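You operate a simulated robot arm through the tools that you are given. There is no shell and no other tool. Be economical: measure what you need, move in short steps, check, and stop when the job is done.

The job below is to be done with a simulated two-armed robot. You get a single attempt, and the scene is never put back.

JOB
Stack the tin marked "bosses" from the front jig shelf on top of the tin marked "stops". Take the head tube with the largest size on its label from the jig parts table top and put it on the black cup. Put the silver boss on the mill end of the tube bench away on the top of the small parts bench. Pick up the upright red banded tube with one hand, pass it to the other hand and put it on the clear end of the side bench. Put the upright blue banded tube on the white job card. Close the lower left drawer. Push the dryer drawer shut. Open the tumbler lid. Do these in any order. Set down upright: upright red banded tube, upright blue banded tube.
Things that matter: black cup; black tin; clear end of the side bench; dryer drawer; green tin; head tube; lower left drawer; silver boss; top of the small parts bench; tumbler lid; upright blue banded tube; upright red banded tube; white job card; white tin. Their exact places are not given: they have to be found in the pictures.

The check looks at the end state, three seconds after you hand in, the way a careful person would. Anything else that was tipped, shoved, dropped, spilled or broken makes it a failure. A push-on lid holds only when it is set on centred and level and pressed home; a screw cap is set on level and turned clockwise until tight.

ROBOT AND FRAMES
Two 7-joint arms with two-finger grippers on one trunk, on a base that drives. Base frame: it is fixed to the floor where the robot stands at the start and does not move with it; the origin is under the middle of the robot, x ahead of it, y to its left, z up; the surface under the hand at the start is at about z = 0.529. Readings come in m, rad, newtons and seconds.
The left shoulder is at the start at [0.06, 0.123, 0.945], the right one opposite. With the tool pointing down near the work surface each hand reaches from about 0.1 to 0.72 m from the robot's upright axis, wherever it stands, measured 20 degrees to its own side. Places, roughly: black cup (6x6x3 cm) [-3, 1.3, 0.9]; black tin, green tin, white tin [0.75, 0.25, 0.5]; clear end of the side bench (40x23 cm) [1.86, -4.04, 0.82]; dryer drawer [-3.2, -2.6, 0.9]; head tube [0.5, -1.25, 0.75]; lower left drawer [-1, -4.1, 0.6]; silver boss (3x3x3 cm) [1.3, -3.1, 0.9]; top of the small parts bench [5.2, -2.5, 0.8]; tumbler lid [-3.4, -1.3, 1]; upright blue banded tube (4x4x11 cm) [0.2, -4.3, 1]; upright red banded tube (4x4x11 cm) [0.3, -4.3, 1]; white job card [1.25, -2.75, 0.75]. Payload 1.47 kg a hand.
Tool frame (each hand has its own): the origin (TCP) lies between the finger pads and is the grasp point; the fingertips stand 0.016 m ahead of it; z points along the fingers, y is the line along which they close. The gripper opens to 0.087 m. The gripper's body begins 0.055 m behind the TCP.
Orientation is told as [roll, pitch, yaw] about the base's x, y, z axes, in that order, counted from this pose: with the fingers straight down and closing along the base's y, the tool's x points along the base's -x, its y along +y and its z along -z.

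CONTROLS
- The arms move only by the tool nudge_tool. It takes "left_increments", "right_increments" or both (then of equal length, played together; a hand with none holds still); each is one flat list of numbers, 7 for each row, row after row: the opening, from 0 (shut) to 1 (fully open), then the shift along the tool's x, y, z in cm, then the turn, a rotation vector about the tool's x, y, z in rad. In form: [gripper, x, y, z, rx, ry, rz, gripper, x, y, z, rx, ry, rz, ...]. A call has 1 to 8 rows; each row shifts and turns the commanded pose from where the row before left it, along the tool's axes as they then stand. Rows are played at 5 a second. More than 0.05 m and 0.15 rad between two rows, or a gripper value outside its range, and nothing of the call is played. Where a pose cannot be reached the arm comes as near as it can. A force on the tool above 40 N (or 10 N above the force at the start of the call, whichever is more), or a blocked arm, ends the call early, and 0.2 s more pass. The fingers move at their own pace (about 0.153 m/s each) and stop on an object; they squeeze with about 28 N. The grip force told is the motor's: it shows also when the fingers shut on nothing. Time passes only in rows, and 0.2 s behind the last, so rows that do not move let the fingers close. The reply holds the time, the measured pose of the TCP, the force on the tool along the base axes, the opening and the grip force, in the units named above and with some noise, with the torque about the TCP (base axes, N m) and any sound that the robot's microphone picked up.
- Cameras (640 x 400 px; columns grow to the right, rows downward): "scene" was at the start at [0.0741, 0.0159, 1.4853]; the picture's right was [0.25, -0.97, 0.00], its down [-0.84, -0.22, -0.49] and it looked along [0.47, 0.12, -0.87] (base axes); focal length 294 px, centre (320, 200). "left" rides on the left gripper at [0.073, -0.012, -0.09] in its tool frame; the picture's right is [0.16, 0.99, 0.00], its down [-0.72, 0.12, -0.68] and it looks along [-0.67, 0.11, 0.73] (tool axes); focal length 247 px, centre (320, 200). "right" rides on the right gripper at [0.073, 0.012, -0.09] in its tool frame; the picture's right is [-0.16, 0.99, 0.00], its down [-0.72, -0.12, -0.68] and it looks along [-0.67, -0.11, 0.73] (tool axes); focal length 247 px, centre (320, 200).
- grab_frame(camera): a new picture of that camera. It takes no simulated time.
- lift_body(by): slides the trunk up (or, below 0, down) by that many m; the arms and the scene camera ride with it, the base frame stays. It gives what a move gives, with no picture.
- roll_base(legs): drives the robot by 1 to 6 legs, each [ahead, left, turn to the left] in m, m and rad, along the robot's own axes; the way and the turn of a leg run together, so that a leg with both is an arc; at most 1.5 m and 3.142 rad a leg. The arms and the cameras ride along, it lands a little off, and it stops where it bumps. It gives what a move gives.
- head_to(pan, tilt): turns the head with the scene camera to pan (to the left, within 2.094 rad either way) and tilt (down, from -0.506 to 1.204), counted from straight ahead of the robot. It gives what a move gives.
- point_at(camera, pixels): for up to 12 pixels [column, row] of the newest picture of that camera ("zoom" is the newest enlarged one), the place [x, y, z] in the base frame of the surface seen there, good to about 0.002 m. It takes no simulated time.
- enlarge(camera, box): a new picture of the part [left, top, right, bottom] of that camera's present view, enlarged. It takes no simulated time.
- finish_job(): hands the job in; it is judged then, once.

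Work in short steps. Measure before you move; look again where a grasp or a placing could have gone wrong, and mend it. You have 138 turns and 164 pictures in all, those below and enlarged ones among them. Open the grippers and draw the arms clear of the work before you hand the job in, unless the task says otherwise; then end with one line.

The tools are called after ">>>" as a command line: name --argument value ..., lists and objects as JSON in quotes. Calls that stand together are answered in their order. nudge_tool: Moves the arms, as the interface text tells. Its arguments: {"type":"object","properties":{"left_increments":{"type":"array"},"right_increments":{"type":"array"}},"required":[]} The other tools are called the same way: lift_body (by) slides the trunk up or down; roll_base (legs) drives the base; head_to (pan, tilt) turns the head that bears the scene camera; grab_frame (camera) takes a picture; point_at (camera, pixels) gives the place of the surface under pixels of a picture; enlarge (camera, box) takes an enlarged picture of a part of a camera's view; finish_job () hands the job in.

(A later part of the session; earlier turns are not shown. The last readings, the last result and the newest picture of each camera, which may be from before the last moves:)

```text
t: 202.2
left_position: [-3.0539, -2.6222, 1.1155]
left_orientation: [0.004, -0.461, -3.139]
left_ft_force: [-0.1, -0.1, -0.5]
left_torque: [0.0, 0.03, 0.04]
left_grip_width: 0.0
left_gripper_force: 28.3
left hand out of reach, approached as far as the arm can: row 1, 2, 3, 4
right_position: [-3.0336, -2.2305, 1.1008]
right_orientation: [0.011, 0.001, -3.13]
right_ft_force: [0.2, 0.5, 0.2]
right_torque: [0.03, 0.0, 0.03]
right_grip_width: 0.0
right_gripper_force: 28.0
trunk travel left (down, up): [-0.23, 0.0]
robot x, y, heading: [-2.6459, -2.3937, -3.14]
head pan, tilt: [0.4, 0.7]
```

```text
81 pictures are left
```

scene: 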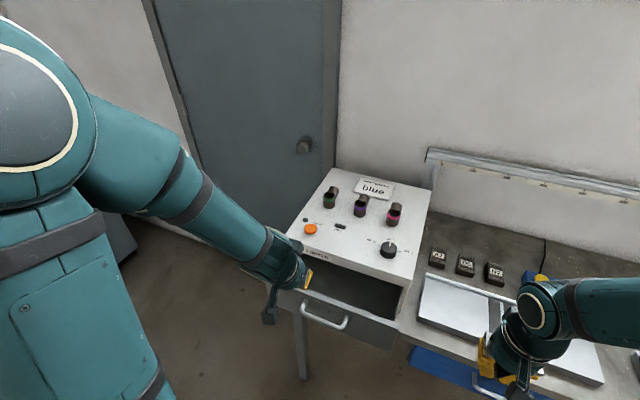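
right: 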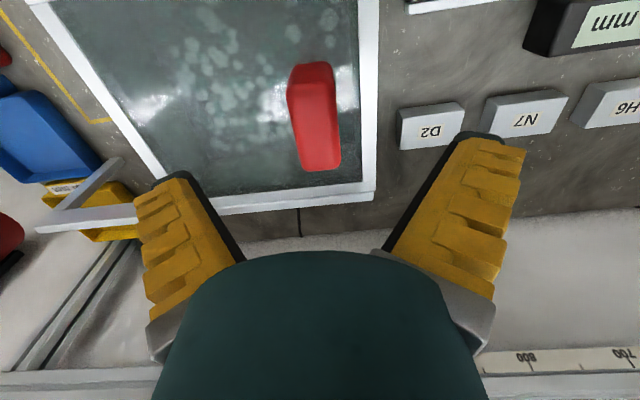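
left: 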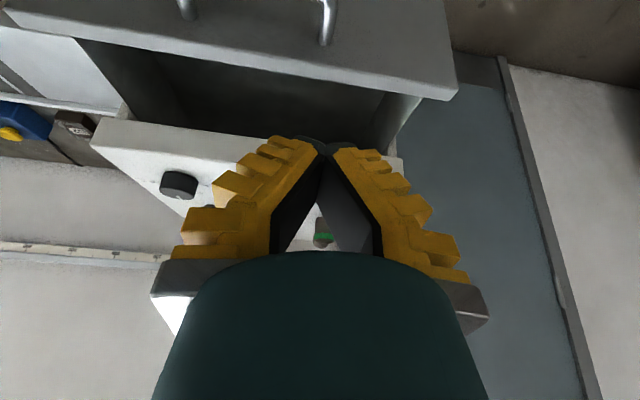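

The arm is too folded here; I back the base 12 cm, then lower the hand in front of the drawer.

>>> roll_base --legs '[[-0.12, 0, 0]]'

>>> nudge_tool --left_increments '[0, 1.5, 0, 2.7, 0, 0, 0, 0, 1.5, 0, 2.7, 0, 0, 0, 0, 1.5, 0, 2.7, 0, 0, 0, 0, 1.2, 0, 2, 0, 0, 0]'

>>> grab_frame --camera "scene"

```text
t: 203.4
left_position: [-2.9358, -2.6226, 1.1158]
left_orientation: [0.007, -0.458, -3.14]
left_ft_force: [0.0, -0.8, 0.9]
left_torque: [-0.04, -0.01, 0.01]
left_grip_width: 0.0001
left_gripper_force: 27.7
right_position: [-2.9162, -2.229, 1.1005]
right_orientation: [0.01, 0.0, -3.134]
right_ft_force: [-0.5, -0.5, 0.7]
right_torque: [0.0, 0.03, -0.03]
right_grip_width: 0.0001
right_gripper_force: 28.2
trunk travel left (down, up): [-0.23, 0.0]
robot x, y, heading: [-2.5251, -2.398, -3.138]
head pan, tilt: [0.4, 0.7]
```

```text
t: 204.4
left_position: [-2.9396, -2.6248, 1.0]
left_orientation: [0.006, -0.46, -3.141]
left_ft_force: [-0.5, 0.1, -0.4]
left_torque: [-0.02, 0.03, 0.02]
left_grip_width: 0.0
left_gripper_force: 27.9
left hand out of reach, approached as far as the arm can: row 1, 2
right_position: [-2.9162, -2.2287, 1.1007]
right_orientation: [0.012, 0.001, -3.133]
right_ft_force: [-0.2, -0.4, 0.9]
right_torque: [0.03, -0.01, 0.01]
right_grip_width: 0.0
right_gripper_force: 27.7
trunk travel left (down, up): [-0.23, 0.0]
robot x, y, heading: [-2.5271, -2.3967, -3.14]
head pan, tilt: [0.4, 0.7]
```

```text
80 pictures are left
```

scene: 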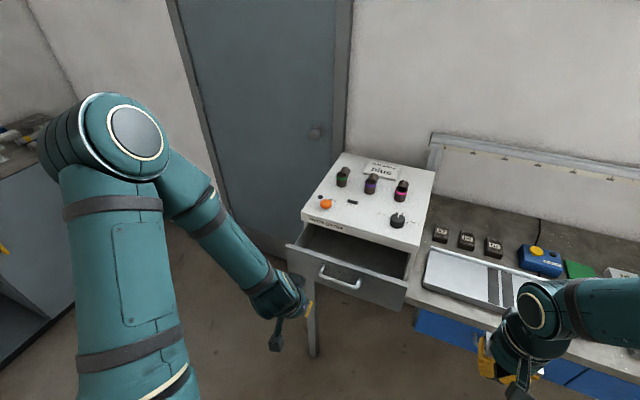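

Now move to y −2.59 and push forward (−x) toward the drawer front.

>>> nudge_tool --left_increments '[0, 0.6, -3.4, 1.2, 0, 0, 0, 0, -3.6, 0, 1.78, 0, 0, 0, 0, -3.6, 0, 1.78, 0, 0, 0, 0, -2.24, 0, 1.11, 0, 0, 0, 0, -2.24, 0, 1.11, 0, 0, 0, 0, -2.24, 0, 1.11, 0, 0, 0]'

>>> grab_frame --camera "scene"

```text
t: 205.8
left_position: [-3.0954, -2.5907, 0.9866]
left_orientation: [0.007, -0.46, -3.143]
left_ft_force: [-0.8, -0.7, -1.1]
left_torque: [0.04, -0.01, 0.0]
left_grip_width: 0.0
left_gripper_force: 27.9
right_position: [-2.9163, -2.2292, 1.1007]
right_orientation: [0.011, 0.002, -3.134]
right_ft_force: [0.3, 0.4, -1.0]
right_torque: [0.0, -0.01, 0.01]
right_grip_width: 0.0
right_gripper_force: 28.2
trunk travel left (down, up): [-0.23, 0.0]
robot x, y, heading: [-2.5271, -2.3957, -3.139]
head pan, tilt: [0.4, 0.7]
```

```text
79 pictures are left
```

scene: 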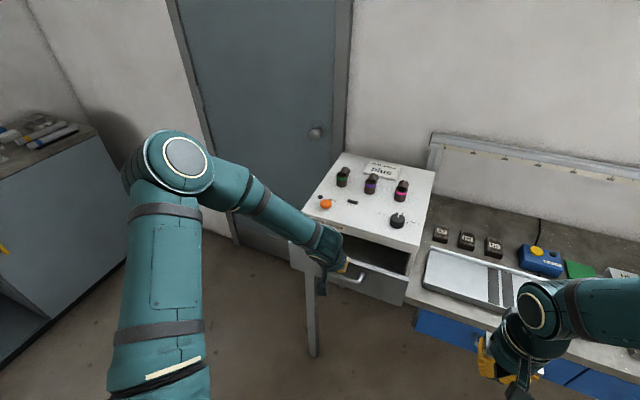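

>>> nudge_tool --left_increments '[0, -2.24, 0, 1.11, 0, 0, 0, 0, -2.24, 0, 1.11, 0, 0, 0, 0, -2.24, 0, 1.11, 0, 0, 0, 0, -2.24, 0, 1.11, 0, 0, 0]'

>>> enlarge --camera "scene" --box '[260, 140, 460, 310]'

>>> point_at --camera "zoom" --pixels '[[440, 320], [440, 345], [400, 310], [420, 260], [200, 180]]'

```text
t: 206.8
left_position: [-3.1907, -2.5921, 0.9846]
left_orientation: [0.007, -0.459, -3.139]
left_ft_force: [23.3, 0.0, 1.3]
left_torque: [-0.03, -0.08, -0.11]
left_grip_width: 0.006
left_gripper_force: 27.6
right_position: [-2.9134, -2.2296, 1.1024]
right_orientation: [0.011, -0.003, -3.132]
right_ft_force: [0.5, -0.3, -0.2]
right_torque: [0.03, 0.02, 0.0]
right_grip_width: 0.0
right_gripper_force: 27.4
trunk travel left (down, up): [-0.23, 0.0]
robot x, y, heading: [-2.5304, -2.3941, -3.141]
head pan, tilt: [0.4, 0.7]
```

```text
2.35 times, centred on (360, 225) of scene
```

zoom: 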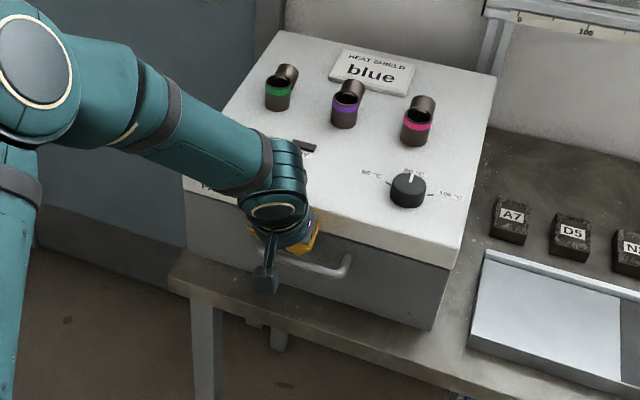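

```text
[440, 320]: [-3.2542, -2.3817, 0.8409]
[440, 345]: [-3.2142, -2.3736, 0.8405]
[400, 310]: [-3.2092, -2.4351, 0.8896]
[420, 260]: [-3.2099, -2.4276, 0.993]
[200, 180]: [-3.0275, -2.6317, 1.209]
```

The drawer looks flush (front −3.209, reaction 23 N). One more small press, then withdraw.

>>> nudge_tool --left_increments '[0, -0.5, 0, 0.25, 0, 0, 0, 0, -0.5, 0, 0.25, 0, 0, 0]'

>>> nudge_tool --left_increments '[0, 3, 0, -1.5, 0, 0, 0, 0, 4, 0, -2, 0, 0, 0, 0, 4, 0, -2, 0, 0, 0, 0, 4, 0, -2, 0, 0, 0, 0, 3, 0, -2.2, 0, 0.13, 0, 0, 0, 0, -2, 0, 0.13, 0, 0, 0, 0, -2, 0, 0.13, 0, 0, 0, 0, -2, 0, 0.07, 0]'

>>> enlarge --camera "scene" --box '[260, 140, 460, 310]'

>>> point_at --camera "zoom" --pixels '[[400, 300], [400, 255], [400, 245], [250, 235], [300, 280]]'

```text
t: 207.2
left_position: [-3.1923, -2.5929, 0.9848]
left_orientation: [0.009, -0.449, -3.141]
left_ft_force: [19.6, -1.4, 14.0]
left_torque: [-0.01, 0.21, -0.11]
left_grip_width: 0.0058
left_gripper_force: 27.3
right_position: [-2.9127, -2.2308, 1.1012]
right_orientation: [0.01, 0.001, -3.13]
right_ft_force: [0.3, -0.1, 0.1]
right_torque: [0.02, 0.02, -0.01]
right_grip_width: 0.0
right_gripper_force: 28.6
trunk travel left (down, up): [-0.23, 0.0]
robot x, y, heading: [-2.5254, -2.3977, -3.137]
head pan, tilt: [0.4, 0.7]
stopped in row 1 (left hand): the force on the tool passed its limit at 42 N (the readings are from after the stop); the commanded pose is now the measured one
```

```text
t: 209.0
left_position: [-2.9787, -2.5894, 1.0498]
left_orientation: [0.007, 0.011, -3.136]
left_ft_force: [-0.1, 0.5, -0.6]
left_torque: [0.0, -0.02, -0.01]
left_grip_width: 0.0001
left_gripper_force: 27.5
right_position: [-2.9144, -2.2298, 1.1013]
right_orientation: [0.011, 0.002, -3.131]
right_ft_force: [0.0, -0.1, -0.6]
right_torque: [-0.01, 0.0, -0.02]
right_grip_width: 0.0
right_gripper_force: 28.0
trunk travel left (down, up): [-0.23, 0.0]
robot x, y, heading: [-2.5237, -2.3955, -3.135]
head pan, tilt: [0.4, 0.7]
```

```text
2.35 times, centred on (360, 225) of scene
```

zoom: 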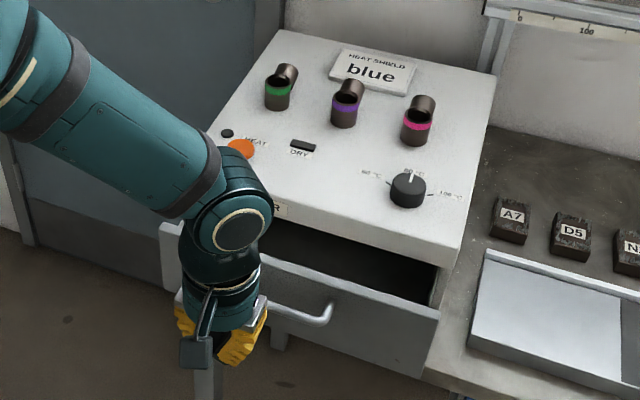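

```text
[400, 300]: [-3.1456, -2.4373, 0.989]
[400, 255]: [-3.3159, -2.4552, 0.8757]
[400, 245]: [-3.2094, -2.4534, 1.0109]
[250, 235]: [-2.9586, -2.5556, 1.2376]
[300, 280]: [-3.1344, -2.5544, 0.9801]
```

Withdrawing hooked the handle and pulled it open again (front at −3.14). I push again to the right of the handle (y≈−2.45), where nothing can hook, and exit upward.

>>> nudge_tool --left_increments '[0, 0, -4.6, 0, 0, -0.12, 0, 0, 0, -4.6, 0, 0, -0.12, 0, 0, 0, -4.6, 0, 0, -0.12, 0, 0, 0, 0, 0, 0, -0.1, 0, 0, 1.5, 0, 3, 0, 0, 0, 0, 1.5, 0, 3, 0, 0, 0]'

>>> enlarge --camera "scene" --box '[260, 140, 460, 310]'

```text
t: 210.4
left_position: [-2.9796, -2.4544, 0.9809]
left_orientation: [0.006, -0.449, -3.137]
left_ft_force: [0.0, 0.0, -0.7]
left_torque: [0.0, -0.01, -0.03]
left_grip_width: 0.0
left_gripper_force: 28.3
right_position: [-2.9161, -2.2296, 1.1019]
right_orientation: [0.009, 0.002, -3.129]
right_ft_force: [0.9, 1.0, -0.2]
right_torque: [0.02, 0.01, 0.0]
right_grip_width: 0.0
right_gripper_force: 28.2
trunk travel left (down, up): [-0.23, 0.0]
robot x, y, heading: [-2.5237, -2.396, -3.14]
head pan, tilt: [0.4, 0.7]
```

```text
2.35 times, centred on (360, 225) of scene
```

zoom: 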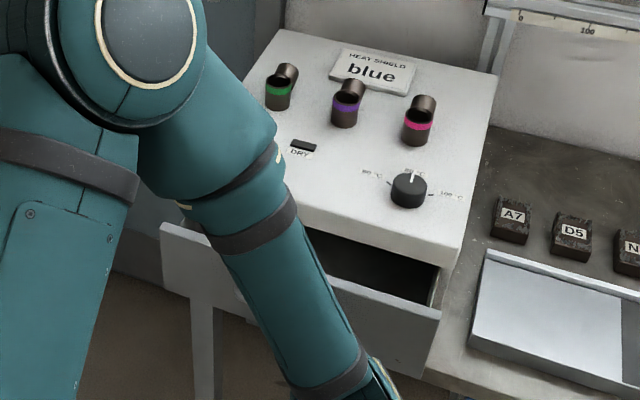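

In position. Push forward ~20 cm.

>>> nudge_tool --left_increments '[0, -2.35, 0, 1.1, 0, 0, 0, 0, -2.35, 0, 1.1, 0, 0, 0, 0, -2.35, 0, 1.1, 0, 0, 0, 0, -2.35, 0, 1.1, 0, 0, 0, 0, -2.35, 0, 1.1, 0, 0, 0, 0, -2.35, 0, 1.1, 0, 0, 0, 0, -2.35, 0, 1.1, 0, 0, 0, 0, -2.35, 0, 1.1, 0, 0, 0]'

>>> nudge_tool --left_increments '[0, 0.45, 0, -0.22, 0, 0, 0, 0, -1.3, 0, -2.7, 0, 0, 0, 0, -1.3, 0, -2.7, 0, 0, 0, 0, 1, 0, -3, 0, 0, 0, 0, 4, 0, -2, 0, 0, 0, 0, 4, 0, -2, 0, 0.13, 0, 0, 4, 0, 0, 0, 0.13, 0, 0, 4, 0, 0, 0, 0.13, 0]'

>>> grab_frame --camera "scene"

```text
t: 212.2
left_position: [-3.1859, -2.4528, 0.9853]
left_orientation: [0.01, -0.448, -3.14]
left_ft_force: [-0.3, -1.0, 0.2]
left_torque: [-0.01, 0.0, 0.02]
left_grip_width: 0.0
left_gripper_force: 28.2
right_position: [-2.9166, -2.2302, 1.1011]
right_orientation: [0.011, 0.003, -3.13]
right_ft_force: [-0.3, -0.8, -0.8]
right_torque: [-0.03, -0.02, 0.0]
right_grip_width: 0.0
right_gripper_force: 27.9
trunk travel left (down, up): [-0.23, 0.0]
robot x, y, heading: [-2.5277, -2.3951, -3.136]
head pan, tilt: [0.4, 0.7]
```

```text
t: 214.0
left_position: [-2.9893, -2.4516, 1.0482]
left_orientation: [0.007, -0.058, -3.136]
left_ft_force: [0.0, 0.4, -0.3]
left_torque: [-0.04, -0.02, 0.03]
left_grip_width: 0.0
left_gripper_force: 28.0
right_position: [-2.9149, -2.2307, 1.1013]
right_orientation: [0.012, 0.001, -3.13]
right_ft_force: [0.0, -0.3, 0.2]
right_torque: [-0.01, -0.02, 0.05]
right_grip_width: 0.0001
right_gripper_force: 28.1
trunk travel left (down, up): [-0.23, 0.0]
robot x, y, heading: [-2.5267, -2.3963, -3.132]
head pan, tilt: [0.4, 0.7]
```

```text
75 pictures are left
```

scene: 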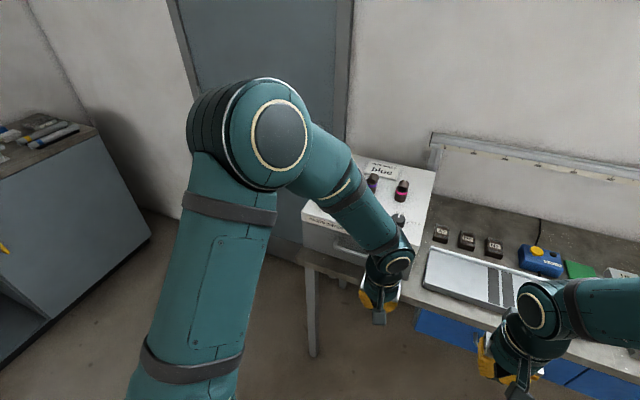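

>>> enlarge --camera "scene" --box '[290, 190, 390, 280]'

>>> point_at --camera "zoom" --pixels '[[150, 260], [150, 215], [200, 170], [250, 185], [100, 150], [130, 280]]'

```text
4.44 times, centred on (340, 235) of scene
```

zoom: 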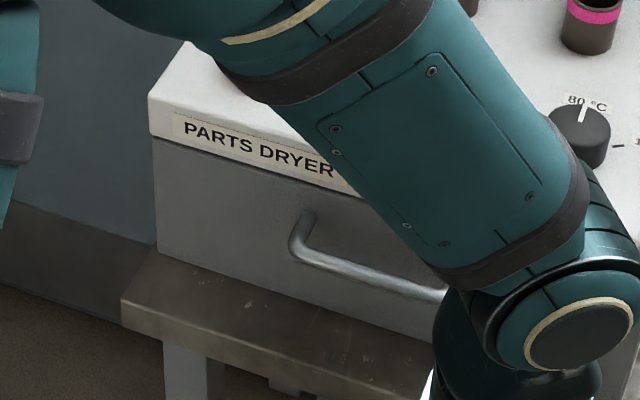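

```text
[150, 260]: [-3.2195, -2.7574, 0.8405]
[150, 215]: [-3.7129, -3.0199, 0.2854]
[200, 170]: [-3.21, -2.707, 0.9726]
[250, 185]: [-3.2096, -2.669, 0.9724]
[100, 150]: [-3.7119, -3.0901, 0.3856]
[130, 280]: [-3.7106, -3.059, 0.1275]
```

The dryer drawer is shut. I drive toward the lower left drawer at (−1, −4.1): move −y, turn to face −y, then go left.

>>> roll_base --legs '[[0.0, 0.62, 0], [0, 0, 1.565], [0, 1.3, 0]]'

>>> head_to --pan 0.0 --tilt 0.6

>>> grab_frame --camera "scene"

```text
t: 235.2
left_position: [-1.155, -3.5164, 1.0465]
left_orientation: [0.006, -0.06, -1.605]
left_ft_force: [-0.2, 0.5, 0.2]
left_torque: [-0.03, 0.04, -0.03]
left_grip_width: 0.0
left_gripper_force: 28.2
right_position: [-1.3723, -3.4306, 1.1009]
right_orientation: [0.011, 0.001, -1.602]
right_ft_force: [0.0, 1.3, 0.2]
right_torque: [0.02, -0.01, 0.01]
right_grip_width: 0.0001
right_gripper_force: 27.6
trunk travel left (down, up): [-0.23, 0.0]
robot x, y, heading: [-1.1918, -3.0449, -1.607]
head pan, tilt: [0.4, 0.7]
```

```text
t: 236.0
left_position: [-1.1547, -3.5152, 1.0476]
left_orientation: [0.008, -0.059, -1.605]
left_ft_force: [-0.4, 0.1, -0.2]
left_torque: [0.01, -0.05, 0.02]
left_grip_width: 0.0003
left_gripper_force: 28.0
right_position: [-1.3733, -3.4301, 1.1011]
right_orientation: [0.01, 0.001, -1.602]
right_ft_force: [-0.2, 0.2, 0.2]
right_torque: [0.03, -0.01, 0.0]
right_grip_width: 0.0
right_gripper_force: 27.8
trunk travel left (down, up): [-0.23, 0.0]
robot x, y, heading: [-1.1889, -3.0477, -1.605]
head pan, tilt: [0.0, 0.6]
```

```text
73 pictures are left
```

scene: 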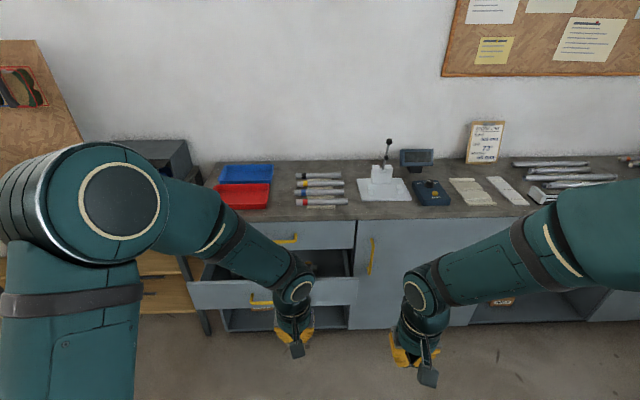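

The open lower drawer front spans (190–358, 290) with a yellow handle at (262,302). I measure it.

>>> point_at --camera "scene" --pixels '[[200, 290], [340, 290], [262, 303], [230, 305], [345, 303], [290, 237], [380, 260], [200, 283], [240, 283], [320, 235], [350, 300]]'

>>> enlarge --camera "scene" --box '[170, 200, 380, 340]'

```text
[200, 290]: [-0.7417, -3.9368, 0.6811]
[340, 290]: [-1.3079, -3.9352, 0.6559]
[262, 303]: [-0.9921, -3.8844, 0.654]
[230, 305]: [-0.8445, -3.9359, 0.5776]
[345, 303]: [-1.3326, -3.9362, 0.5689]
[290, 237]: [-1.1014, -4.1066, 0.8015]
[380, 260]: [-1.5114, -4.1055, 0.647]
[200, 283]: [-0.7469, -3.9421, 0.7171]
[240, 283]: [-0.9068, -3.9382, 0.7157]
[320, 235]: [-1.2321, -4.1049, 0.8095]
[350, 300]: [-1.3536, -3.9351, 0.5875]
```

```text
2.86 times, centred on (275, 270) of scene
```

zoom: 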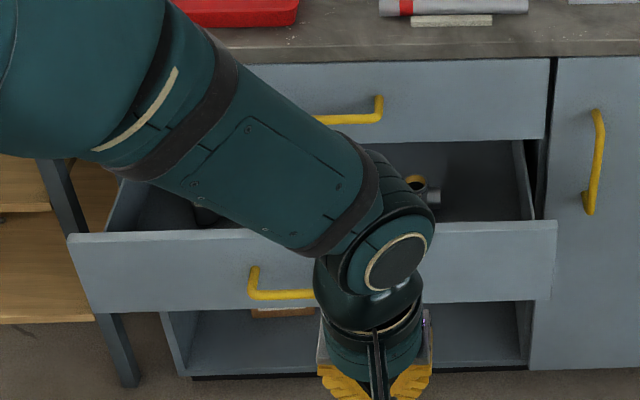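

Drawer front at y −3.935, x −1.36…−0.72, z 0.57–0.72; it closes to about −4.105. I lower the trunk, drive in, and aim to push right of the handle (x≈−1.22) with a tilted hand.

>>> lift_body --by -0.23

>>> roll_base --legs '[[0.36, -0.1, 0.035]]'

>>> nudge_tool --left_increments '[0, 3, 0, 0, 0, -0.12, 0, 0, 3, 0, 0, 0, -0.12, 0, 0, 3, 0, 0, 0, -0.12, 0, 0, 1.5, 0, 3, 0, -0.04, 0]'

>>> grab_frame --camera "scene"

```text
t: 238.4
left_position: [-1.1543, -3.5154, 0.8169]
left_orientation: [0.006, -0.06, -1.605]
left_ft_force: [0.0, 0.2, 0.7]
left_torque: [0.02, 0.0, 0.03]
left_grip_width: 0.0
left_gripper_force: 28.3
right_position: [-1.3733, -3.4309, 0.8705]
right_orientation: [0.01, 0.0, -1.601]
right_ft_force: [-1.2, -0.2, 0.5]
right_torque: [0.0, -0.03, -0.01]
right_grip_width: 0.0
right_gripper_force: 28.5
trunk travel left (down, up): [0.0, 0.23]
robot x, y, heading: [-1.197, -3.0502, -1.604]
head pan, tilt: [0.0, 0.6]
```

```text
t: 240.8
left_position: [-1.2391, -3.8728, 0.8171]
left_orientation: [0.008, -0.059, -1.562]
left_ft_force: [0.1, -0.1, 0.6]
left_torque: [0.0, 0.03, -0.01]
left_grip_width: 0.0
left_gripper_force: 28.4
right_position: [-1.4613, -3.797, 0.8701]
right_orientation: [0.011, 0.003, -1.558]
right_ft_force: [-0.7, -0.1, 0.1]
right_torque: [-0.01, -0.02, -0.01]
right_grip_width: 0.0002
right_gripper_force: 28.4
trunk travel left (down, up): [0.0, 0.23]
robot x, y, heading: [-1.2978, -3.406, -1.564]
head pan, tilt: [0.0, 0.6]
```

```text
t: 241.8
left_position: [-1.2399, -3.788, 0.767]
left_orientation: [0.008, -0.455, -1.566]
left_ft_force: [0.2, -1.0, -0.1]
left_torque: [0.06, 0.03, 0.02]
left_grip_width: 0.0002
left_gripper_force: 27.8
left hand out of reach, approached as far as the arm can: row 3
right_position: [-1.4592, -3.7988, 0.8705]
right_orientation: [0.008, 0.003, -1.557]
right_ft_force: [0.7, -1.6, -0.8]
right_torque: [0.04, 0.0, -0.01]
right_grip_width: 0.0
right_gripper_force: 28.3
trunk travel left (down, up): [0.0, 0.23]
robot x, y, heading: [-1.2934, -3.4108, -1.559]
head pan, tilt: [0.0, 0.6]
```

```text
71 pictures are left
```

scene: 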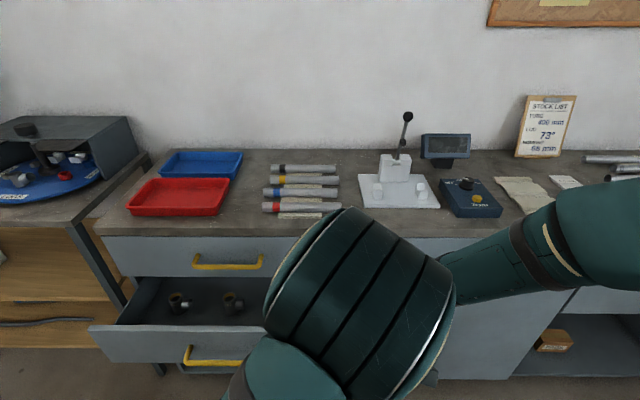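

Lower to z≈0.655 in front of the drawer, then start pushing.

>>> nudge_tool --left_increments '[0, 1.6, 0, 3.3, 0, 0, 0, 0, 1.6, 0, 3.3, 0, 0, 0, 0, 1.6, 0, 3.3, 0, 0, 0, 0, -2.7, 0, 1.32, 0, 0, 0, 0, -2.7, 0, 1.32, 0, 0, 0, 0, -2.7, 0, 1.32, 0, 0, 0, 0, -2.7, 0, 1.32, 0, 0, 0, 0, -2.7, 0, 1.32, 0, 0, 0]'

>>> nudge_tool --left_increments '[0, -2.7, 0, 1.32, 0, 0, 0, 0, -2.7, 0, 1.32, 0, 0, 0, 0, -2.7, 0, 1.32, 0, 0, 0, 0, -2.7, 0, 1.32, 0, 0, 0, 0, -2.7, 0, 1.32, 0, 0, 0]'

>>> grab_frame --camera "scene"

```text
t: 243.6
left_position: [-1.2392, -3.9367, 0.6586]
left_orientation: [0.008, -0.461, -1.566]
left_ft_force: [-0.1, 0.6, -0.4]
left_torque: [0.01, 0.01, 0.01]
left_grip_width: 0.0001
left_gripper_force: 27.7
right_position: [-1.4599, -3.7967, 0.8704]
right_orientation: [0.011, 0.003, -1.558]
right_ft_force: [-0.1, 0.3, -0.4]
right_torque: [0.05, 0.02, 0.02]
right_grip_width: 0.0001
right_gripper_force: 27.4
trunk travel left (down, up): [0.0, 0.23]
robot x, y, heading: [-1.2982, -3.4081, -1.562]
head pan, tilt: [0.0, 0.6]
```

```text
t: 244.8
left_position: [-1.2368, -4.0844, 0.66]
left_orientation: [0.01, -0.46, -1.565]
left_ft_force: [0.6, 13.0, 4.7]
left_torque: [-1.21, 0.15, -0.16]
left_grip_width: 0.0
left_gripper_force: 28.1
right_position: [-1.4599, -3.7955, 0.872]
right_orientation: [0.011, 0.001, -1.557]
right_ft_force: [0.7, -0.1, -0.5]
right_torque: [0.01, 0.04, -0.03]
right_grip_width: 0.0
right_gripper_force: 28.3
trunk travel left (down, up): [0.0, 0.23]
robot x, y, heading: [-1.294, -3.4054, -1.568]
head pan, tilt: [0.0, 0.6]
```

```text
70 pictures are left
```

scene: 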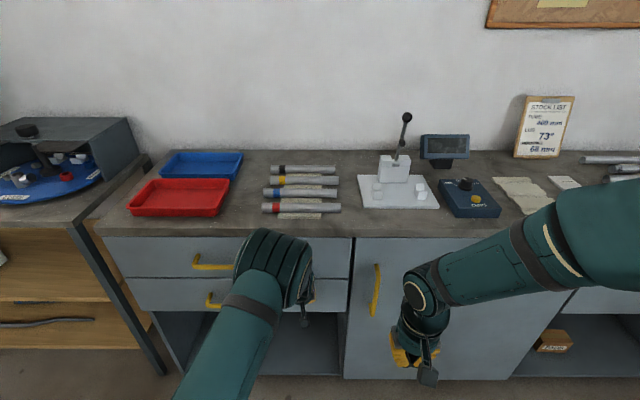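

>>> point_at --camera "scene" --pixels '[[150, 260], [150, 295], [325, 260], [325, 295], [190, 290], [370, 330]]'

>>> enlarge --camera "scene" --box '[90, 220, 380, 380]'

```text
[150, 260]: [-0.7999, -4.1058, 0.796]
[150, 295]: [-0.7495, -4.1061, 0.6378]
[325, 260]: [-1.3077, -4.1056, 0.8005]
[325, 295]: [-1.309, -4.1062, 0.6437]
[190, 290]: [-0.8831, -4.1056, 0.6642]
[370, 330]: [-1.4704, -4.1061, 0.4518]
```

```text
2.21 times, centred on (235, 300) of scene
```

zoom: 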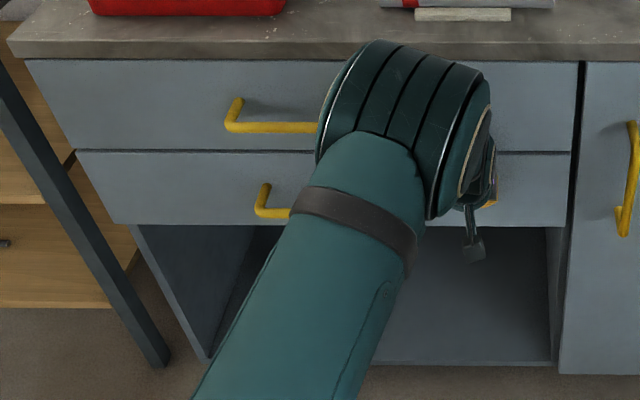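

All drawer fronts are flush at y −4.106. I retract the hand and look left for the banded tubes.

>>> nudge_tool --left_increments '[0, 2.7, 0, -1.32, 0, 0, 0, 0, 2.7, 0, -1.32, 0, 0, 0, 0, 2.7, 0, -1.32, 0, 0, 0, 0, 2.7, 0, -1.32, 0, 0, 0, 0, 2.7, 0, -1.32, 0, 0, 0, 0, 2.7, 0, -1.32, 0, 0, 0, 0, 2.7, 0, -1.32, 0, 0, 0, 0, 1.3, 0, -3.3, 0, 0, 0]'

>>> roll_base --legs '[[-0.35, 0, 0]]'

>>> head_to --pan 1.0 --tilt 0.45

>>> grab_frame --camera "scene"

>>> point_at --camera "scene" --pixels '[[40, 250], [100, 200], [200, 200], [300, 200], [400, 200], [500, 200], [300, 300], [400, 300], [200, 150], [300, 150], [400, 150], [200, 300]]'

```text
t: 246.6
left_position: [-1.2384, -3.8505, 0.6827]
left_orientation: [0.008, -0.459, -1.565]
left_ft_force: [0.0, -0.3, 0.9]
left_torque: [-0.01, 0.0, 0.01]
left_grip_width: 0.0002
left_gripper_force: 28.0
right_position: [-1.4612, -3.7958, 0.871]
right_orientation: [0.011, 0.003, -1.558]
right_ft_force: [-0.1, -0.3, 0.2]
right_torque: [0.01, 0.01, -0.03]
right_grip_width: 0.0001
right_gripper_force: 27.8
trunk travel left (down, up): [0.0, 0.23]
robot x, y, heading: [-1.2986, -3.4061, -1.559]
head pan, tilt: [0.0, 0.6]
```

```text
t: 248.9
left_position: [-1.2419, -3.4981, 0.6813]
left_orientation: [0.009, -0.458, -1.57]
left_ft_force: [0.3, 0.2, 0.1]
left_torque: [-0.02, 0.0, -0.03]
left_grip_width: 0.0
left_gripper_force: 28.3
right_position: [-1.4646, -3.4436, 0.8704]
right_orientation: [0.009, 0.001, -1.563]
right_ft_force: [-0.4, 0.0, 0.3]
right_torque: [-0.01, -0.03, 0.03]
right_grip_width: 0.0
right_gripper_force: 27.8
trunk travel left (down, up): [0.0, 0.23]
robot x, y, heading: [-1.2977, -3.0524, -1.571]
head pan, tilt: [0.0, 0.6]
```

```text
t: 250.2
left_position: [-1.2436, -3.4986, 0.6824]
left_orientation: [0.008, -0.459, -1.57]
left_ft_force: [0.3, 0.6, -0.2]
left_torque: [-0.01, 0.03, 0.03]
left_grip_width: 0.0002
left_gripper_force: 27.9
right_position: [-1.4641, -3.443, 0.8704]
right_orientation: [0.009, 0.0, -1.564]
right_ft_force: [1.1, -0.1, -0.3]
right_torque: [-0.02, -0.03, 0.02]
right_grip_width: 0.0
right_gripper_force: 28.2
trunk travel left (down, up): [0.0, 0.23]
robot x, y, heading: [-1.2986, -3.0576, -1.567]
head pan, tilt: [1.0, 0.45]
```

```text
68 pictures are left
```

scene: 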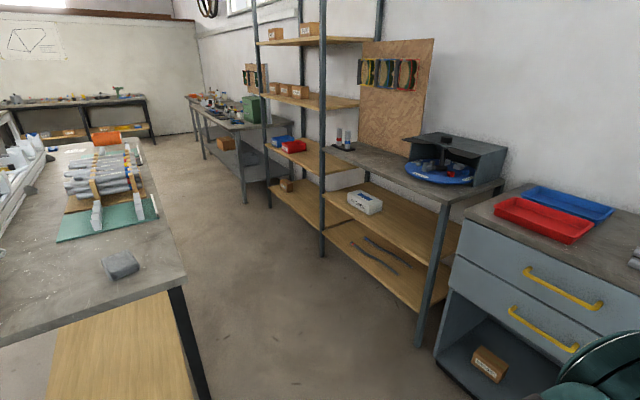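

```text
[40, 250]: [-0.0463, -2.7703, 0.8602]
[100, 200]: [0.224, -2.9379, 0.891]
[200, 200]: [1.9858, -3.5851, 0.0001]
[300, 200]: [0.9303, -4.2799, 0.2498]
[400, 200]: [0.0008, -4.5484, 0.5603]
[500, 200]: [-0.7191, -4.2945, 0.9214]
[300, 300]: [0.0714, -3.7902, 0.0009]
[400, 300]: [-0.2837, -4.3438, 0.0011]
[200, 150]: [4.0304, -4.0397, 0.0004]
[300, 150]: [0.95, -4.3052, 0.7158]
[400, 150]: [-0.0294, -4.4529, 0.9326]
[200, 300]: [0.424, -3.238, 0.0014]
```

Two small uprights appear at about (343,138). I zoom on them and the tube bench.

>>> enlarge --camera "scene" --box '[300, 100, 420, 190]'

>>> point_at --camera "zoom" --pixels '[[206, 205], [206, 235], [245, 200], [245, 235], [160, 230], [300, 260], [150, 380]]'

>>> enlarge --camera "scene" --box '[0, 100, 200, 300]'

>>> point_at --camera "scene" --pixels '[[183, 285], [170, 240], [140, 150], [155, 215], [245, 200], [330, 250]]'

```text
4.44 times, centred on (360, 145) of scene
```

zoom: 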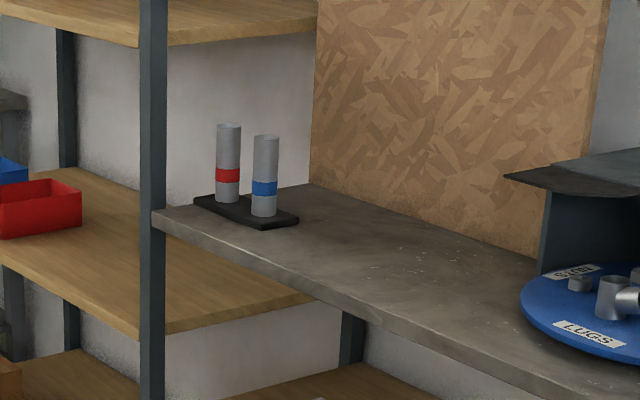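

```text
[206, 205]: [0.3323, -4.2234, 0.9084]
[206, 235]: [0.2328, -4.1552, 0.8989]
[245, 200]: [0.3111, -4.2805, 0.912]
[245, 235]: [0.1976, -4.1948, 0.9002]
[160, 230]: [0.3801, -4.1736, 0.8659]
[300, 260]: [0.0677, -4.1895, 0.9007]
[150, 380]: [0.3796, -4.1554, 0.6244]
```

```text
2.00 times, centred on (100, 200) of scene
```

zoom: 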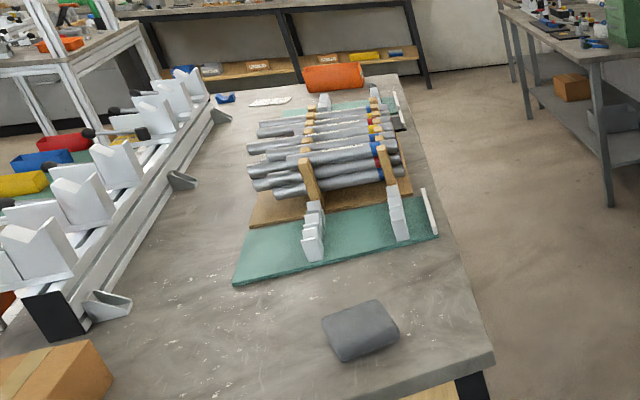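

```text
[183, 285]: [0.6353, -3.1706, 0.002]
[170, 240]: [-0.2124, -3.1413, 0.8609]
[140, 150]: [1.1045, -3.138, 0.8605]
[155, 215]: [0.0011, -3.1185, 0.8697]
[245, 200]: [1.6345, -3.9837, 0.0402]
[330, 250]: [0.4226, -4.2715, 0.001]
```

Red stands at about (0.31, −4.26), blue at (0.21, −4.25), with a shelf post at x≈0.38. I raise the trunk and left hand, face +x, and drive up the lane (y≈−3.65).

>>> lift_body --by 0.18

>>> nudge_tool --left_increments '[0, -0.5, 0, -3.2, 0, 0, 0, 0, -0.5, 0, -3.2, 0, 0, 0, 1, 0, 0, -3.2, 0, 0, 0, 1, 0, 0, -3.2, 0, 0, 0]' --right_increments '[0, 0, 0, 0, 0, 0, 0, 0, 0, 0, 0, 0, 0, 0, 1, 0, 0, 0, 0, 0, 0, 1, 0, 0, 0, 0, 0, 0]'

>>> roll_base --legs '[[0, 0, 1.567], [0, -0.58, 0], [1.2, 0, 0]]'

>>> head_to --pan -1.0 --tilt 0.65

>>> grab_frame --camera "scene"

```text
t: 252.2
left_position: [-1.243, -3.4998, 0.8608]
left_orientation: [0.009, -0.457, -1.57]
left_ft_force: [-0.6, 0.8, -0.6]
left_torque: [0.0, 0.03, 0.01]
left_grip_width: 0.0001
left_gripper_force: 28.1
right_position: [-1.4638, -3.4443, 1.0507]
right_orientation: [0.01, 0.001, -1.561]
right_ft_force: [-0.3, 0.0, 0.4]
right_torque: [0.01, 0.02, -0.02]
right_grip_width: 0.0
right_gripper_force: 28.2
trunk travel left (down, up): [-0.18, 0.05]
robot x, y, heading: [-1.2993, -3.0576, -1.573]
head pan, tilt: [1.0, 0.45]
```

```text
t: 253.2
left_position: [-1.2442, -3.4518, 0.9812]
left_orientation: [0.009, -0.458, -1.57]
left_ft_force: [0.2, -0.2, 0.9]
left_torque: [0.0, -0.01, 0.04]
left_grip_width: 0.0869
left_gripper_force: 0.0
right_position: [-1.4638, -3.4437, 1.0516]
right_orientation: [0.01, 0.0, -1.562]
right_ft_force: [-0.7, 0.1, 0.3]
right_torque: [0.03, -0.01, 0.0]
right_grip_width: 0.0871
right_gripper_force: 0.2
trunk travel left (down, up): [-0.18, 0.05]
robot x, y, heading: [-1.2997, -3.0557, -1.57]
head pan, tilt: [1.0, 0.45]
```

```text
t: 268.1
left_position: [0.2803, -3.5972, 0.9813]
left_orientation: [0.009, -0.459, -0.02]
left_ft_force: [0.4, -0.4, -0.2]
left_torque: [0.01, 0.01, 0.0]
left_grip_width: 0.0868
left_gripper_force: 0.1
right_position: [0.2668, -3.8176, 1.0509]
right_orientation: [0.01, 0.002, -0.01]
right_ft_force: [0.1, 0.2, 0.2]
right_torque: [-0.01, 0.03, 0.0]
right_grip_width: 0.0871
right_gripper_force: 0.1
trunk travel left (down, up): [-0.18, 0.05]
robot x, y, heading: [-0.1217, -3.6429, -0.017]
head pan, tilt: [1.0, 0.45]
```

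```text
t: 270.0
left_position: [0.2813, -3.5974, 0.9812]
left_orientation: [0.009, -0.457, -0.021]
left_ft_force: [-0.4, -0.3, -0.7]
left_torque: [0.0, 0.01, 0.01]
left_grip_width: 0.0872
left_gripper_force: 0.0
right_position: [0.2674, -3.817, 1.0494]
right_orientation: [0.011, 0.003, -0.011]
right_ft_force: [-0.4, 0.2, 0.4]
right_torque: [-0.03, 0.01, 0.0]
right_grip_width: 0.0867
right_gripper_force: 0.0
trunk travel left (down, up): [-0.18, 0.05]
robot x, y, heading: [-0.1183, -3.6418, -0.018]
head pan, tilt: [-1.0, 0.649]
```

```text
65 pictures are left
```

scene: 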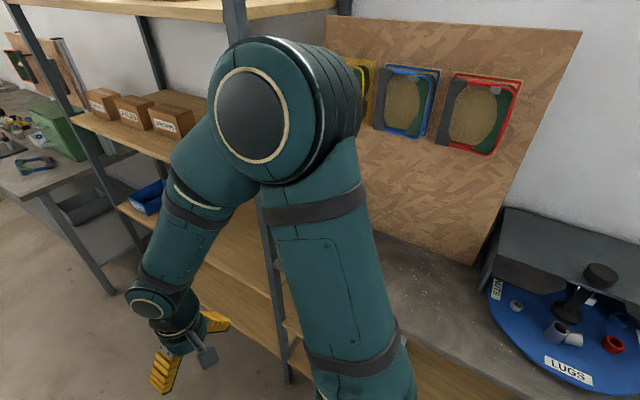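

I turn right to face the tubes (heading ≈ −1.17).

>>> roll_base --legs '[[0, 0, -1.15]]'

>>> head_to --pan 0.1 --tilt 0.7

>>> grab_frame --camera "scene"

```text
t: 273.4
left_position: [0.08, -3.993, 0.9808]
left_orientation: [0.009, -0.461, -1.189]
left_ft_force: [0.4, -0.3, -0.1]
left_torque: [0.03, -0.01, -0.01]
left_grip_width: 0.087
left_gripper_force: 0.1
right_position: [-0.128, -4.0672, 1.0506]
right_orientation: [0.012, 0.001, -1.179]
right_ft_force: [0.6, -0.3, -0.1]
right_torque: [-0.01, 0.0, 0.01]
right_grip_width: 0.0869
right_gripper_force: 0.1
trunk travel left (down, up): [-0.18, 0.05]
robot x, y, heading: [-0.1175, -3.6423, -1.183]
head pan, tilt: [-1.0, 0.649]
```

```text
t: 274.7
left_position: [0.0808, -3.9912, 0.9807]
left_orientation: [0.008, -0.459, -1.19]
left_ft_force: [-0.5, 0.0, -0.3]
left_torque: [0.02, 0.01, -0.03]
left_grip_width: 0.0869
left_gripper_force: 0.1
right_position: [-0.1276, -4.0666, 1.0509]
right_orientation: [0.009, 0.0, -1.18]
right_ft_force: [-0.4, -0.8, 0.0]
right_torque: [-0.01, 0.01, -0.02]
right_grip_width: 0.0869
right_gripper_force: 0.0
trunk travel left (down, up): [-0.18, 0.05]
robot x, y, heading: [-0.1191, -3.6411, -1.189]
head pan, tilt: [0.099, 0.7]
```

```text
64 pictures are left
```

scene: 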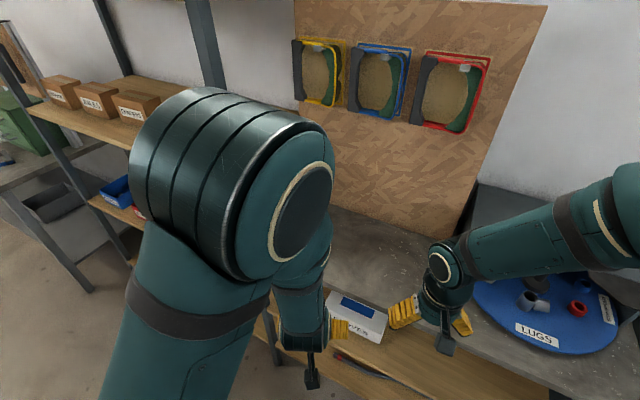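

The left elbow hides the tubes; I use the left hand camera.

>>> grab_frame --camera "left"

```text
63 pictures are left
```

left: 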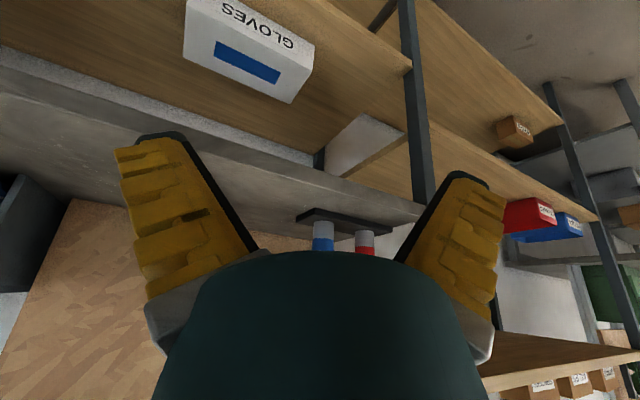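

Blue at (323,235), red at (364,245). I measure them, the base plate and bench/post edges.

>>> point_at --camera "left" --pixels '[[323, 228], [323, 244], [314, 230], [332, 230], [364, 238], [364, 250], [356, 240], [373, 240], [345, 215], [300, 213], [300, 170], [420, 190]]'

>>> enlarge --camera "left" --box '[280, 190, 420, 265]'

```text
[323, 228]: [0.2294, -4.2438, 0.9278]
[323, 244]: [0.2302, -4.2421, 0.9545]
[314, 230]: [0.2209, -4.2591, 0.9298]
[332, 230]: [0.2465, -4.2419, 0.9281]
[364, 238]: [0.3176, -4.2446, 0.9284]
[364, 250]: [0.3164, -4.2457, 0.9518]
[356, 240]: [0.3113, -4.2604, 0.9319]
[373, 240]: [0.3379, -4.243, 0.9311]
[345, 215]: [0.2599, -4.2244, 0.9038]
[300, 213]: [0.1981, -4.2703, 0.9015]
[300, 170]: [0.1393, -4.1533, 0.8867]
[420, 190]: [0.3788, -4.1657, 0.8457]
```

```text
4.57 times, centred on (350, 228) of left
```

zoom: 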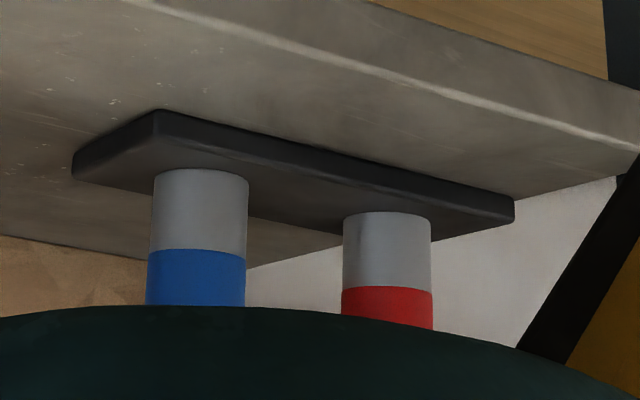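

Axes: red ≈ (0.323, −4.259), blue ≈ (0.235, −4.259), bottoms ≈ 0.91. I move 8 cm closer, tilt the left hand to ~1.0 rad with a narrower opening, and go to a pre-grasp 11 cm short of red.

>>> roll_base --legs '[[0.08, 0, 0]]'

>>> nudge_tool --left_increments '[0.66, 0, 0, 0, 0, -0.135, 0, 0.66, 0, 0, 0, 0, -0.135, 0, 0.66, 0, 0, 0, 0, -0.135, 0, 0.66, 0, 0, 0, 0, -0.135, 0]' --right_increments '[1, 1.5, 0, -1.5, 0, 0, 0, 1, 1.5, 0, -1.5, 0, 0, 0, 1, 1.5, 0, -1.5, 0, 0, 0, 1, 1.5, 0, -1.5, 0, 0, 0]'

>>> grab_frame --camera "left"

```text
t: 275.7
left_position: [0.1108, -4.067, 0.9806]
left_orientation: [0.01, -0.457, -1.189]
left_ft_force: [0.0, -0.2, 0.3]
left_torque: [-0.01, -0.01, -0.04]
left_grip_width: 0.0871
left_gripper_force: 0.0
right_position: [-0.0977, -4.1415, 1.0505]
right_orientation: [0.01, 0.001, -1.18]
right_ft_force: [0.5, 0.2, 0.1]
right_torque: [0.03, -0.01, -0.01]
right_grip_width: 0.0872
right_gripper_force: 0.0
trunk travel left (down, up): [-0.18, 0.05]
robot x, y, heading: [-0.0878, -3.7196, -1.185]
head pan, tilt: [0.099, 0.7]
```

```text
t: 276.7
left_position: [0.1039, -4.1031, 0.9717]
left_orientation: [0.015, -0.999, -1.196]
left_ft_force: [1.1, -0.1, 0.5]
left_torque: [0.04, 0.0, -0.02]
left_grip_width: 0.0625
left_gripper_force: 3.4
left hand out of reach, approached as far as the arm can: row 1, 2, 3, 4
right_position: [-0.1212, -4.0868, 1.1108]
right_orientation: [0.011, 0.002, -1.181]
right_ft_force: [-0.4, -0.7, 0.0]
right_torque: [0.01, -0.01, 0.02]
right_grip_width: 0.0867
right_gripper_force: 0.1
trunk travel left (down, up): [-0.18, 0.05]
robot x, y, heading: [-0.0853, -3.7211, -1.181]
head pan, tilt: [0.099, 0.7]
```

```text
61 pictures are left
```

left: 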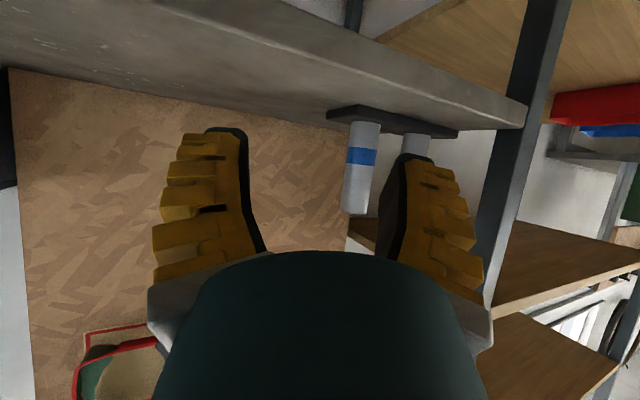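

Moving laterally to the pre-grasp in front of red.

>>> nudge_tool --left_increments '[0.66, -1.0, 2.92, 2.1, 0, 0, 0, 0.66, -1.0, 2.92, 2.1, 0, 0, 0, 0.66, -1.0, 2.92, 2.1, 0, 0, 0, 0.66, -1.0, 2.92, 2.1, 0, 0, 0, 0.66, -1.0, 2.92, 2.1, 0, 0, 0]'

>>> grab_frame --camera "left"

>>> grab_frame --camera "scene"

```text
t: 277.9
left_position: [0.2826, -4.1538, 0.9566]
left_orientation: [0.013, -0.997, -1.196]
left_ft_force: [-0.3, 1.0, 0.5]
left_torque: [-0.01, 0.05, -0.03]
left_grip_width: 0.0621
left_gripper_force: 3.1
right_position: [-0.12, -4.0862, 1.1096]
right_orientation: [0.009, 0.003, -1.18]
right_ft_force: [0.8, 0.4, 0.1]
right_torque: [-0.04, 0.03, 0.01]
right_grip_width: 0.0869
right_gripper_force: 0.0
trunk travel left (down, up): [-0.18, 0.05]
robot x, y, heading: [-0.0869, -3.7173, -1.188]
head pan, tilt: [0.099, 0.7]
```

```text
60 pictures are left
```

left: 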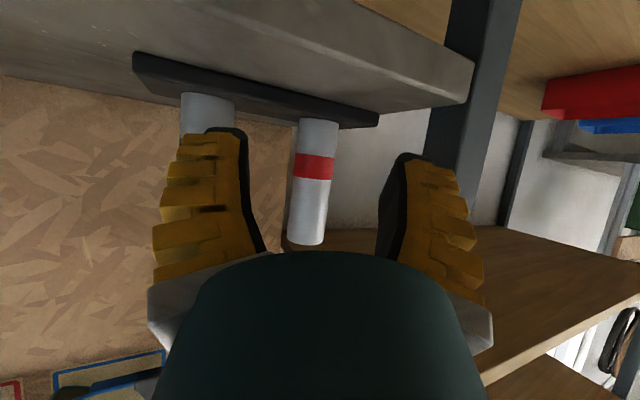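

```text
59 pictures are left
```

scene: 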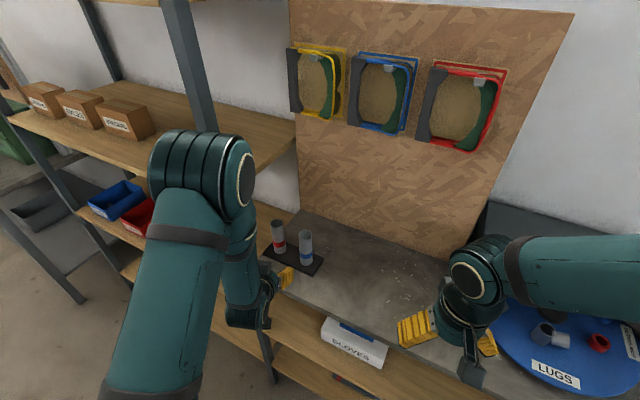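

I measure both tubes precisely now.

>>> enlarge --camera "scene" --box '[240, 200, 340, 280]'

>>> point_at --camera "left" --pixels '[[314, 165], [299, 165], [331, 165], [308, 235], [292, 235], [323, 235], [318, 125], [205, 110], [320, 242]]'

>>> point_at --camera "scene" --pixels '[[222, 135], [245, 170], [205, 135], [250, 200], [190, 100], [278, 222], [306, 233]]'

```text
5.00 times, centred on (290, 240) of scene
```

zoom: 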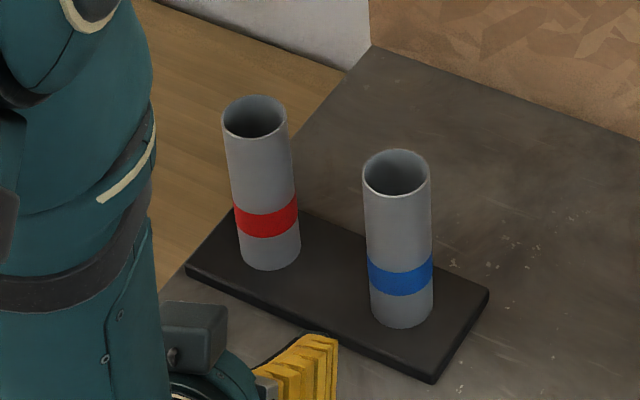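

```text
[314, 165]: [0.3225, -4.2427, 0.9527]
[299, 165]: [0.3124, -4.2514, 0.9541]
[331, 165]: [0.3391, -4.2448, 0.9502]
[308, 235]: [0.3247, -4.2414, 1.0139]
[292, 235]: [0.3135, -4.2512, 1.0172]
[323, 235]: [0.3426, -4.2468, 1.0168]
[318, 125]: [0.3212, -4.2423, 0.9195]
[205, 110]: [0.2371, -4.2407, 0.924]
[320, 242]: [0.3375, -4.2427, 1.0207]
```

```text
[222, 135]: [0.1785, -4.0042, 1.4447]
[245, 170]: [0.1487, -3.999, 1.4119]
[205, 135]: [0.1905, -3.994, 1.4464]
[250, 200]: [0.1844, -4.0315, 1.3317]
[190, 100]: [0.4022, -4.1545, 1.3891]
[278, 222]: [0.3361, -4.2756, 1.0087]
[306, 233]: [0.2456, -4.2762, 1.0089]
```

Red axis ≈ (0.327, −4.259). Advance 11.4 cm straight in and close.

>>> nudge_tool --left_increments '[0.66, -2.02, 0.09, 3.23, 0, 0, 0, 0.66, -2.02, 0.09, 3.23, 0, 0, 0, 0.66, -2.02, 0.09, 3.23, 0, 0, 0, 0.66, 0, 0, 0, 0, 0, 0]'

>>> grab_frame --camera "left"

>>> enlarge --camera "scene" --box '[220, 160, 360, 280]'

```text
t: 278.9
left_position: [0.3294, -4.2596, 0.9541]
left_orientation: [0.014, -0.998, -1.197]
left_ft_force: [-0.1, -0.6, -1.1]
left_torque: [0.02, 0.0, 0.02]
left_grip_width: 0.0621
left_gripper_force: 3.6
right_position: [-0.1207, -4.0854, 1.1116]
right_orientation: [0.011, 0.002, -1.18]
right_ft_force: [0.0, 0.3, -0.3]
right_torque: [-0.03, -0.01, -0.03]
right_grip_width: 0.0869
right_gripper_force: 0.0
trunk travel left (down, up): [-0.18, 0.05]
robot x, y, heading: [-0.0888, -3.7205, -1.184]
head pan, tilt: [0.099, 0.7]
```

```text
57 pictures are left
```

left: 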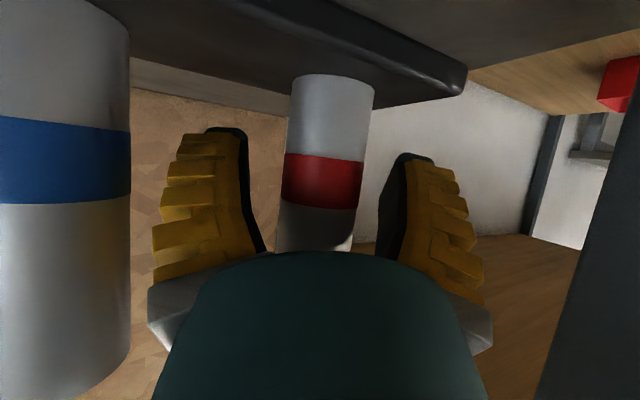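

```text
3.33 times, centred on (290, 220) of scene
```

zoom: 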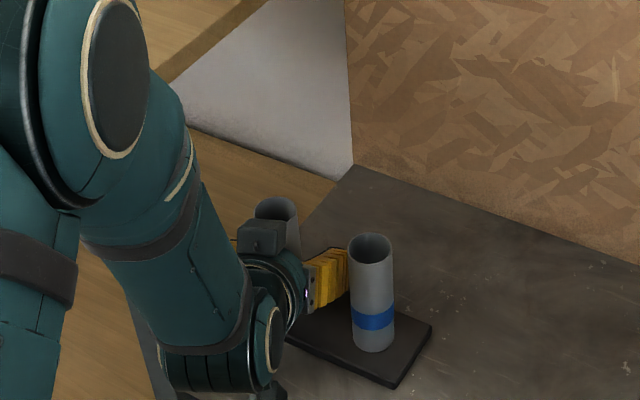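

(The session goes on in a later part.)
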